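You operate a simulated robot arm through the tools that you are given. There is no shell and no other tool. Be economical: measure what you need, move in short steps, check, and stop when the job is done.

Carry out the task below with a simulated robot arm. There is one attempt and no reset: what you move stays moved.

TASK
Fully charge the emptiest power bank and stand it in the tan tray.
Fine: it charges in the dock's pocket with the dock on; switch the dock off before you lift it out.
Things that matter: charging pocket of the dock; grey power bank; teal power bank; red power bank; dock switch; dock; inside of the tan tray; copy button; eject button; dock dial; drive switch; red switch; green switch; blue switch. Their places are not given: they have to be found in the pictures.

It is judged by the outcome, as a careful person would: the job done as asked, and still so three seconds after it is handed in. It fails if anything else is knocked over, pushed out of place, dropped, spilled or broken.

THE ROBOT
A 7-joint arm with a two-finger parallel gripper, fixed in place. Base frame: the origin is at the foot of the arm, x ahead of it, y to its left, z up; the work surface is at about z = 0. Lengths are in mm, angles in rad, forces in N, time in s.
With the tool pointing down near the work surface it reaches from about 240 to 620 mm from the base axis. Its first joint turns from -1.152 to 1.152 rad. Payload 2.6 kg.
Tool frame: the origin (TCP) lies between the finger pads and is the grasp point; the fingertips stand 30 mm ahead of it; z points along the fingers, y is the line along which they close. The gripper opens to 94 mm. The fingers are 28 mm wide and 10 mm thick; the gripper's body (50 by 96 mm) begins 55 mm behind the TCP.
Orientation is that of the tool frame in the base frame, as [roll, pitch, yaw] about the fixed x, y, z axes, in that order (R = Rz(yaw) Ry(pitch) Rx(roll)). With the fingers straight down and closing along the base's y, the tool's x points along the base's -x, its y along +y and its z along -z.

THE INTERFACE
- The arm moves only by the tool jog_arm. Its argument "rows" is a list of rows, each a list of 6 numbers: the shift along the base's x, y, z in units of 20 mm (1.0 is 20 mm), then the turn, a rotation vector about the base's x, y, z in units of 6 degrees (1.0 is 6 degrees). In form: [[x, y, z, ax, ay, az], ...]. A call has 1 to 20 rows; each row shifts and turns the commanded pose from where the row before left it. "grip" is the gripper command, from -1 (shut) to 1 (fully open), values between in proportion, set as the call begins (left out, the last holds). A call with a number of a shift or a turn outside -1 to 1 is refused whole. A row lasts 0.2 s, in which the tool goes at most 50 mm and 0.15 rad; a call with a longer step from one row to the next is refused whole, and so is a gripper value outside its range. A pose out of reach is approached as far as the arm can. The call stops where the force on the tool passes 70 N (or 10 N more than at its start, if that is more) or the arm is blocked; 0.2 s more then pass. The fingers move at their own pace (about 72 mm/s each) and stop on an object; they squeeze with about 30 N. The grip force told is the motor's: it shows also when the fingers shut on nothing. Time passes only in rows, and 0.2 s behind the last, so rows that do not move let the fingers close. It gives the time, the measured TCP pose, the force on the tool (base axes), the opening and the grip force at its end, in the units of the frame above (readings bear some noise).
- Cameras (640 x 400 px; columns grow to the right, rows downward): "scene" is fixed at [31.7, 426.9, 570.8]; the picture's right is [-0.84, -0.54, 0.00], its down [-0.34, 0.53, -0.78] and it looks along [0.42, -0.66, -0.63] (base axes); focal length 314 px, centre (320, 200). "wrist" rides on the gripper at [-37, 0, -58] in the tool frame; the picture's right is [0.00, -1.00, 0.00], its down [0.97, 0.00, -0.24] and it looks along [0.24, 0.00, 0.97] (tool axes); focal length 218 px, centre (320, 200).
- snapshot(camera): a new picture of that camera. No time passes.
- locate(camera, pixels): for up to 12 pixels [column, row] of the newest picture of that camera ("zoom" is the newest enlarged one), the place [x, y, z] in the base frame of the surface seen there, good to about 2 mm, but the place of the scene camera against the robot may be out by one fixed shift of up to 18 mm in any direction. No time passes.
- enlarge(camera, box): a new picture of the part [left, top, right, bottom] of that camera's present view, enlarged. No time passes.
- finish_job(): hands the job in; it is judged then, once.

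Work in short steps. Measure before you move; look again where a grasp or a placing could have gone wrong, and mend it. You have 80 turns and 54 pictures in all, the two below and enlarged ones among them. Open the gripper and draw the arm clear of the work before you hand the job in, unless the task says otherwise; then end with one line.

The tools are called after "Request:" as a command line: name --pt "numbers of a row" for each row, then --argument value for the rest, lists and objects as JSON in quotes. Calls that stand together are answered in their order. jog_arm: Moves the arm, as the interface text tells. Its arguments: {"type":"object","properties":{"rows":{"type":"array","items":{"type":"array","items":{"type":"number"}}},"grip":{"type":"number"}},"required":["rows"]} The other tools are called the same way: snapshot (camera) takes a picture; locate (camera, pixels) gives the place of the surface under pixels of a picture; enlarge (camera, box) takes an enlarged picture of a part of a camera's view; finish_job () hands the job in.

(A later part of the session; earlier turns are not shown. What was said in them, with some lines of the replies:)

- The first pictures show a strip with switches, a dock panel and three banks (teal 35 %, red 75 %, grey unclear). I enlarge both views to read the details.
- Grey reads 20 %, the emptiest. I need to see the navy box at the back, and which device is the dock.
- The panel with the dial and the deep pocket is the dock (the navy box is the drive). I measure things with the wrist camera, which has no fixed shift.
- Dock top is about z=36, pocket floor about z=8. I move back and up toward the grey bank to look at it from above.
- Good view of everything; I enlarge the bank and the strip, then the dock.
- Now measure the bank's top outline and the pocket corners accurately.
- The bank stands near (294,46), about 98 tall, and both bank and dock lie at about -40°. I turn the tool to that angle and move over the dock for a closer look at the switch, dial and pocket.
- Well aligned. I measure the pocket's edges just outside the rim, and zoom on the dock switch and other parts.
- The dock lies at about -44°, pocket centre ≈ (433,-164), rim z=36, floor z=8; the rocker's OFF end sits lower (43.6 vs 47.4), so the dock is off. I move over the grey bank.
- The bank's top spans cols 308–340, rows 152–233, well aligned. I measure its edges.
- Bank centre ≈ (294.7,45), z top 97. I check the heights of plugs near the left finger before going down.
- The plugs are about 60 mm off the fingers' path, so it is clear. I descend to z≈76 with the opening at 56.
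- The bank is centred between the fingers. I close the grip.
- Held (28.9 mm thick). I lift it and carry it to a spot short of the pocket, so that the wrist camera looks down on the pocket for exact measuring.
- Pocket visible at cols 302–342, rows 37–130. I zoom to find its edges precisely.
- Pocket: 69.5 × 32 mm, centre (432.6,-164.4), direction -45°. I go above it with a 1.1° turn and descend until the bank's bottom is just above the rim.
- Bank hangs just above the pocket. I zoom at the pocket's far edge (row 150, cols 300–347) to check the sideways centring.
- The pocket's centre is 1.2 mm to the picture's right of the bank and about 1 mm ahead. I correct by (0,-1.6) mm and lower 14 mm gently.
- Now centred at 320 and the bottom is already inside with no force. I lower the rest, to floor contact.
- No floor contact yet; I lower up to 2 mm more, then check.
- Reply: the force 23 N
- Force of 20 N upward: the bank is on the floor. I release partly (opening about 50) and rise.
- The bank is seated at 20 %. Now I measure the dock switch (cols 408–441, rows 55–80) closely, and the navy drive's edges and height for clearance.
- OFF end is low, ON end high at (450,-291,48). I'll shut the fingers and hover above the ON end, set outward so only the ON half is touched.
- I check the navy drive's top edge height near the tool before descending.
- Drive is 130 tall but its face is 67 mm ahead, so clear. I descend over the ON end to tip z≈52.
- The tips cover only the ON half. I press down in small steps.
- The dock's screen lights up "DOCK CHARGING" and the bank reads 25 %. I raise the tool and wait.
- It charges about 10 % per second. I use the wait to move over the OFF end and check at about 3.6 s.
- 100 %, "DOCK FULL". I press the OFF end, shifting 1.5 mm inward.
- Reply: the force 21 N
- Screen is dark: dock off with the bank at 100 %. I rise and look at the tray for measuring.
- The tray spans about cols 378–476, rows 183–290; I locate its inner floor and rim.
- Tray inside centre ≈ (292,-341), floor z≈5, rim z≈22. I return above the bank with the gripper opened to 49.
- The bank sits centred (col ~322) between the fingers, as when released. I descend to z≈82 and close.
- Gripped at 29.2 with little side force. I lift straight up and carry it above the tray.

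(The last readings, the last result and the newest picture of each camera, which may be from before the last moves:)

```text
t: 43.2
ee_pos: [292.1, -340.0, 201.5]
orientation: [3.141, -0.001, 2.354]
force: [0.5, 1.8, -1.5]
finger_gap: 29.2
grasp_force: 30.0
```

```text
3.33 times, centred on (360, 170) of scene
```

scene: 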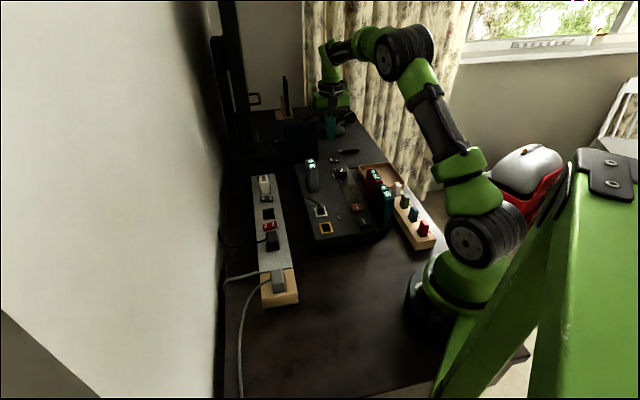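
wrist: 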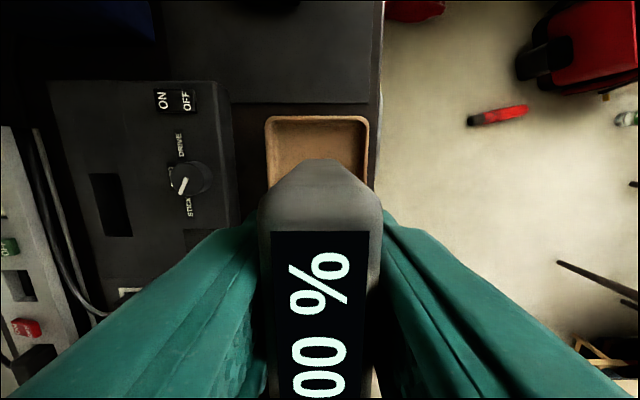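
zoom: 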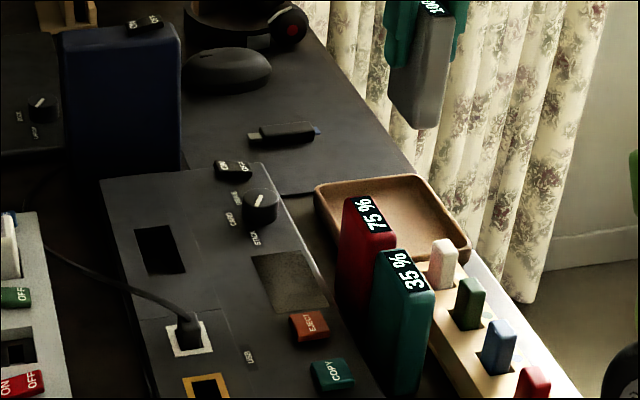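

The tray is centred under the bank (rim cols 266–369). I lower to just above its floor.

Request:
jog_arm --pt "0 0 -1 0 0 0" --pt "0 0 -1 0 0 0" --pt "0 0 -1 0 0 0" --pt "0 0 -1 0 0 0" --pt "0 0 -1 0 0 0" --pt "0 0 -0.6 0 0 0" --pt "0 0 -0.2 0 0 0" --pt "0 0 0 0 0 0"

Request:
snapshot --camera "wrist"

Request:
enlarge --camera "scene" --box '[330, 130, 430, 230]'

```text
t: 45.0
ee_pos: [293.9, -340.6, 86.1]
orientation: [-3.141, -0.001, 2.354]
force: [0.1, -1.1, -1.7]
finger_gap: 28.9
grasp_force: 30.5
```

```text
13 pictures are left
```

wrist: 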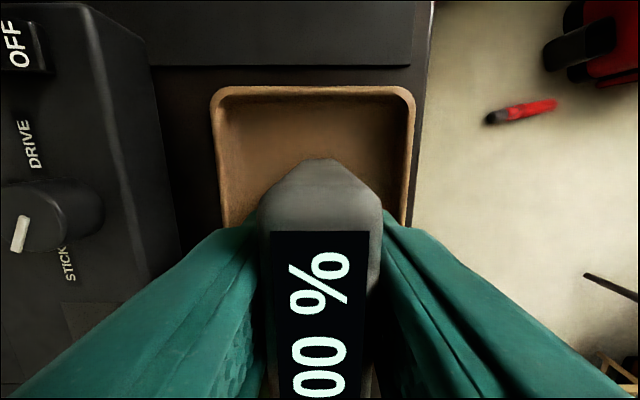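

```text
4.00 times, centred on (380, 180) of scene
```

zoom: 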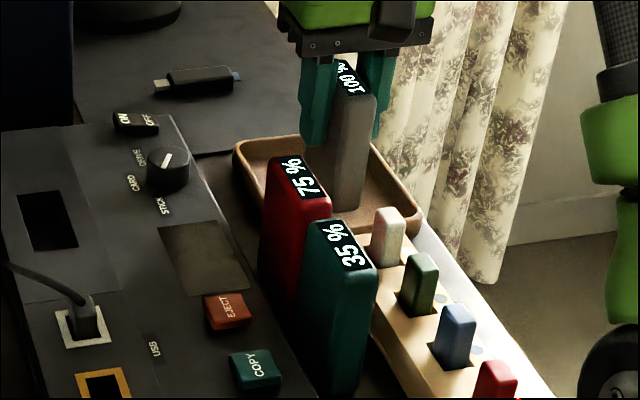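

The bank hangs upright inside the tray, clear of the walls. I lower the last few millimetres to contact.

Request:
jog_arm --pt "0 0 -0.1 0 0 0" --pt "0 0 -0.1 0 0 0" --pt "0 0 -0.06 0 0 0" --pt "0 0 0 0 0 0"

```text
t: 46.0
ee_pos: [292.4, -340.8, 82.0]
orientation: [3.141, -0.003, 2.355]
force: [0.7, 0.4, -1.9]
finger_gap: 29.1
grasp_force: 29.4
```

Request:
jog_arm --pt "0 0 -0.06 0 0 0" --pt "0 0 -0.06 0 0 0" --pt "0 0 0 0 0 0"

```text
t: 46.8
ee_pos: [292.4, -340.7, 79.9]
orientation: [3.142, 0.0, 2.352]
force: [-5.4, 4.4, 10.4]
finger_gap: 29.2
grasp_force: 30.1
```

Contact (10 N): the bank stands on the tray floor. I release to an opening of about 50 and rise.

Request:
jog_arm --pt "0 0 0 0 0 0" --pt "0 0 0 0 0 0" --pt "0 0 0 0 0 0" --grip 0.05

Request:
jog_arm --pt "0 0 0.3 0 0 0" --pt "0 0 0.7 0 0 0" --pt "0 0 1 0 0 0" --pt "0 0 1 0 0 0" --pt "0 0 1 0 0 0" --pt "0 0 1 0 0 0" --pt "0 0 1 0 0 0" --pt "0 0.9 0.5 0 0 0" --pt "0 1 0 0 0 0" --pt "0 1 0 0 0 0" --pt "0 1 0 0 0 0" --pt "0 1 0 0 0 0" --pt "0 1 0 0 0 0"

Request:
snapshot --camera "wrist"

Request:
enlarge --camera "scene" --box '[230, 110, 450, 310]'

```text
t: 47.6
ee_pos: [292.3, -341.1, 79.0]
orientation: [-3.141, 0.002, 2.355]
force: [0.0, 0.4, -0.1]
finger_gap: 49.5
grasp_force: 0.0
```

```text
t: 50.4
ee_pos: [293.0, -223.5, 208.8]
orientation: [-3.141, 0.001, 2.354]
force: [-0.3, 0.0, -0.7]
finger_gap: 49.3
grasp_force: 0.1
```

```text
11 pictures are left
```

wrist: 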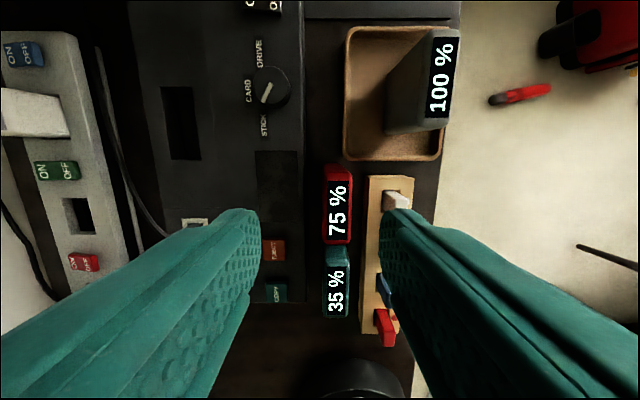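

```text
2.00 times, centred on (340, 210) of scene
```

zoom: 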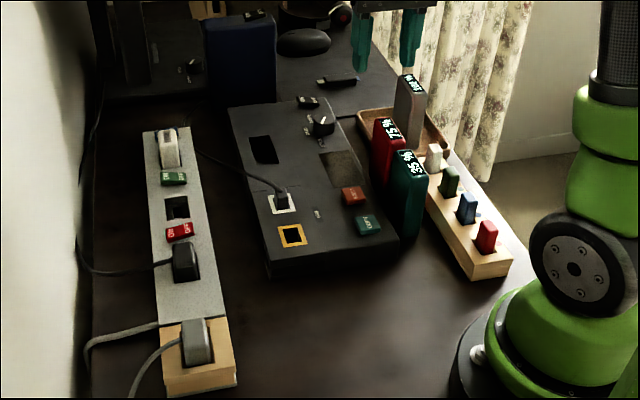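

The grey bank stands upright in the tray at 100 %, the dock is off and everything else is in place. The arm is clear with the gripper open, so I hand the job in.

Request:
finish_job

```text
The job is handed in.
```

The grey power bank was the emptiest at 20 %; I charged it to 100 %, switched the dock off before lifting it out, and stood it upright in the tan tray.
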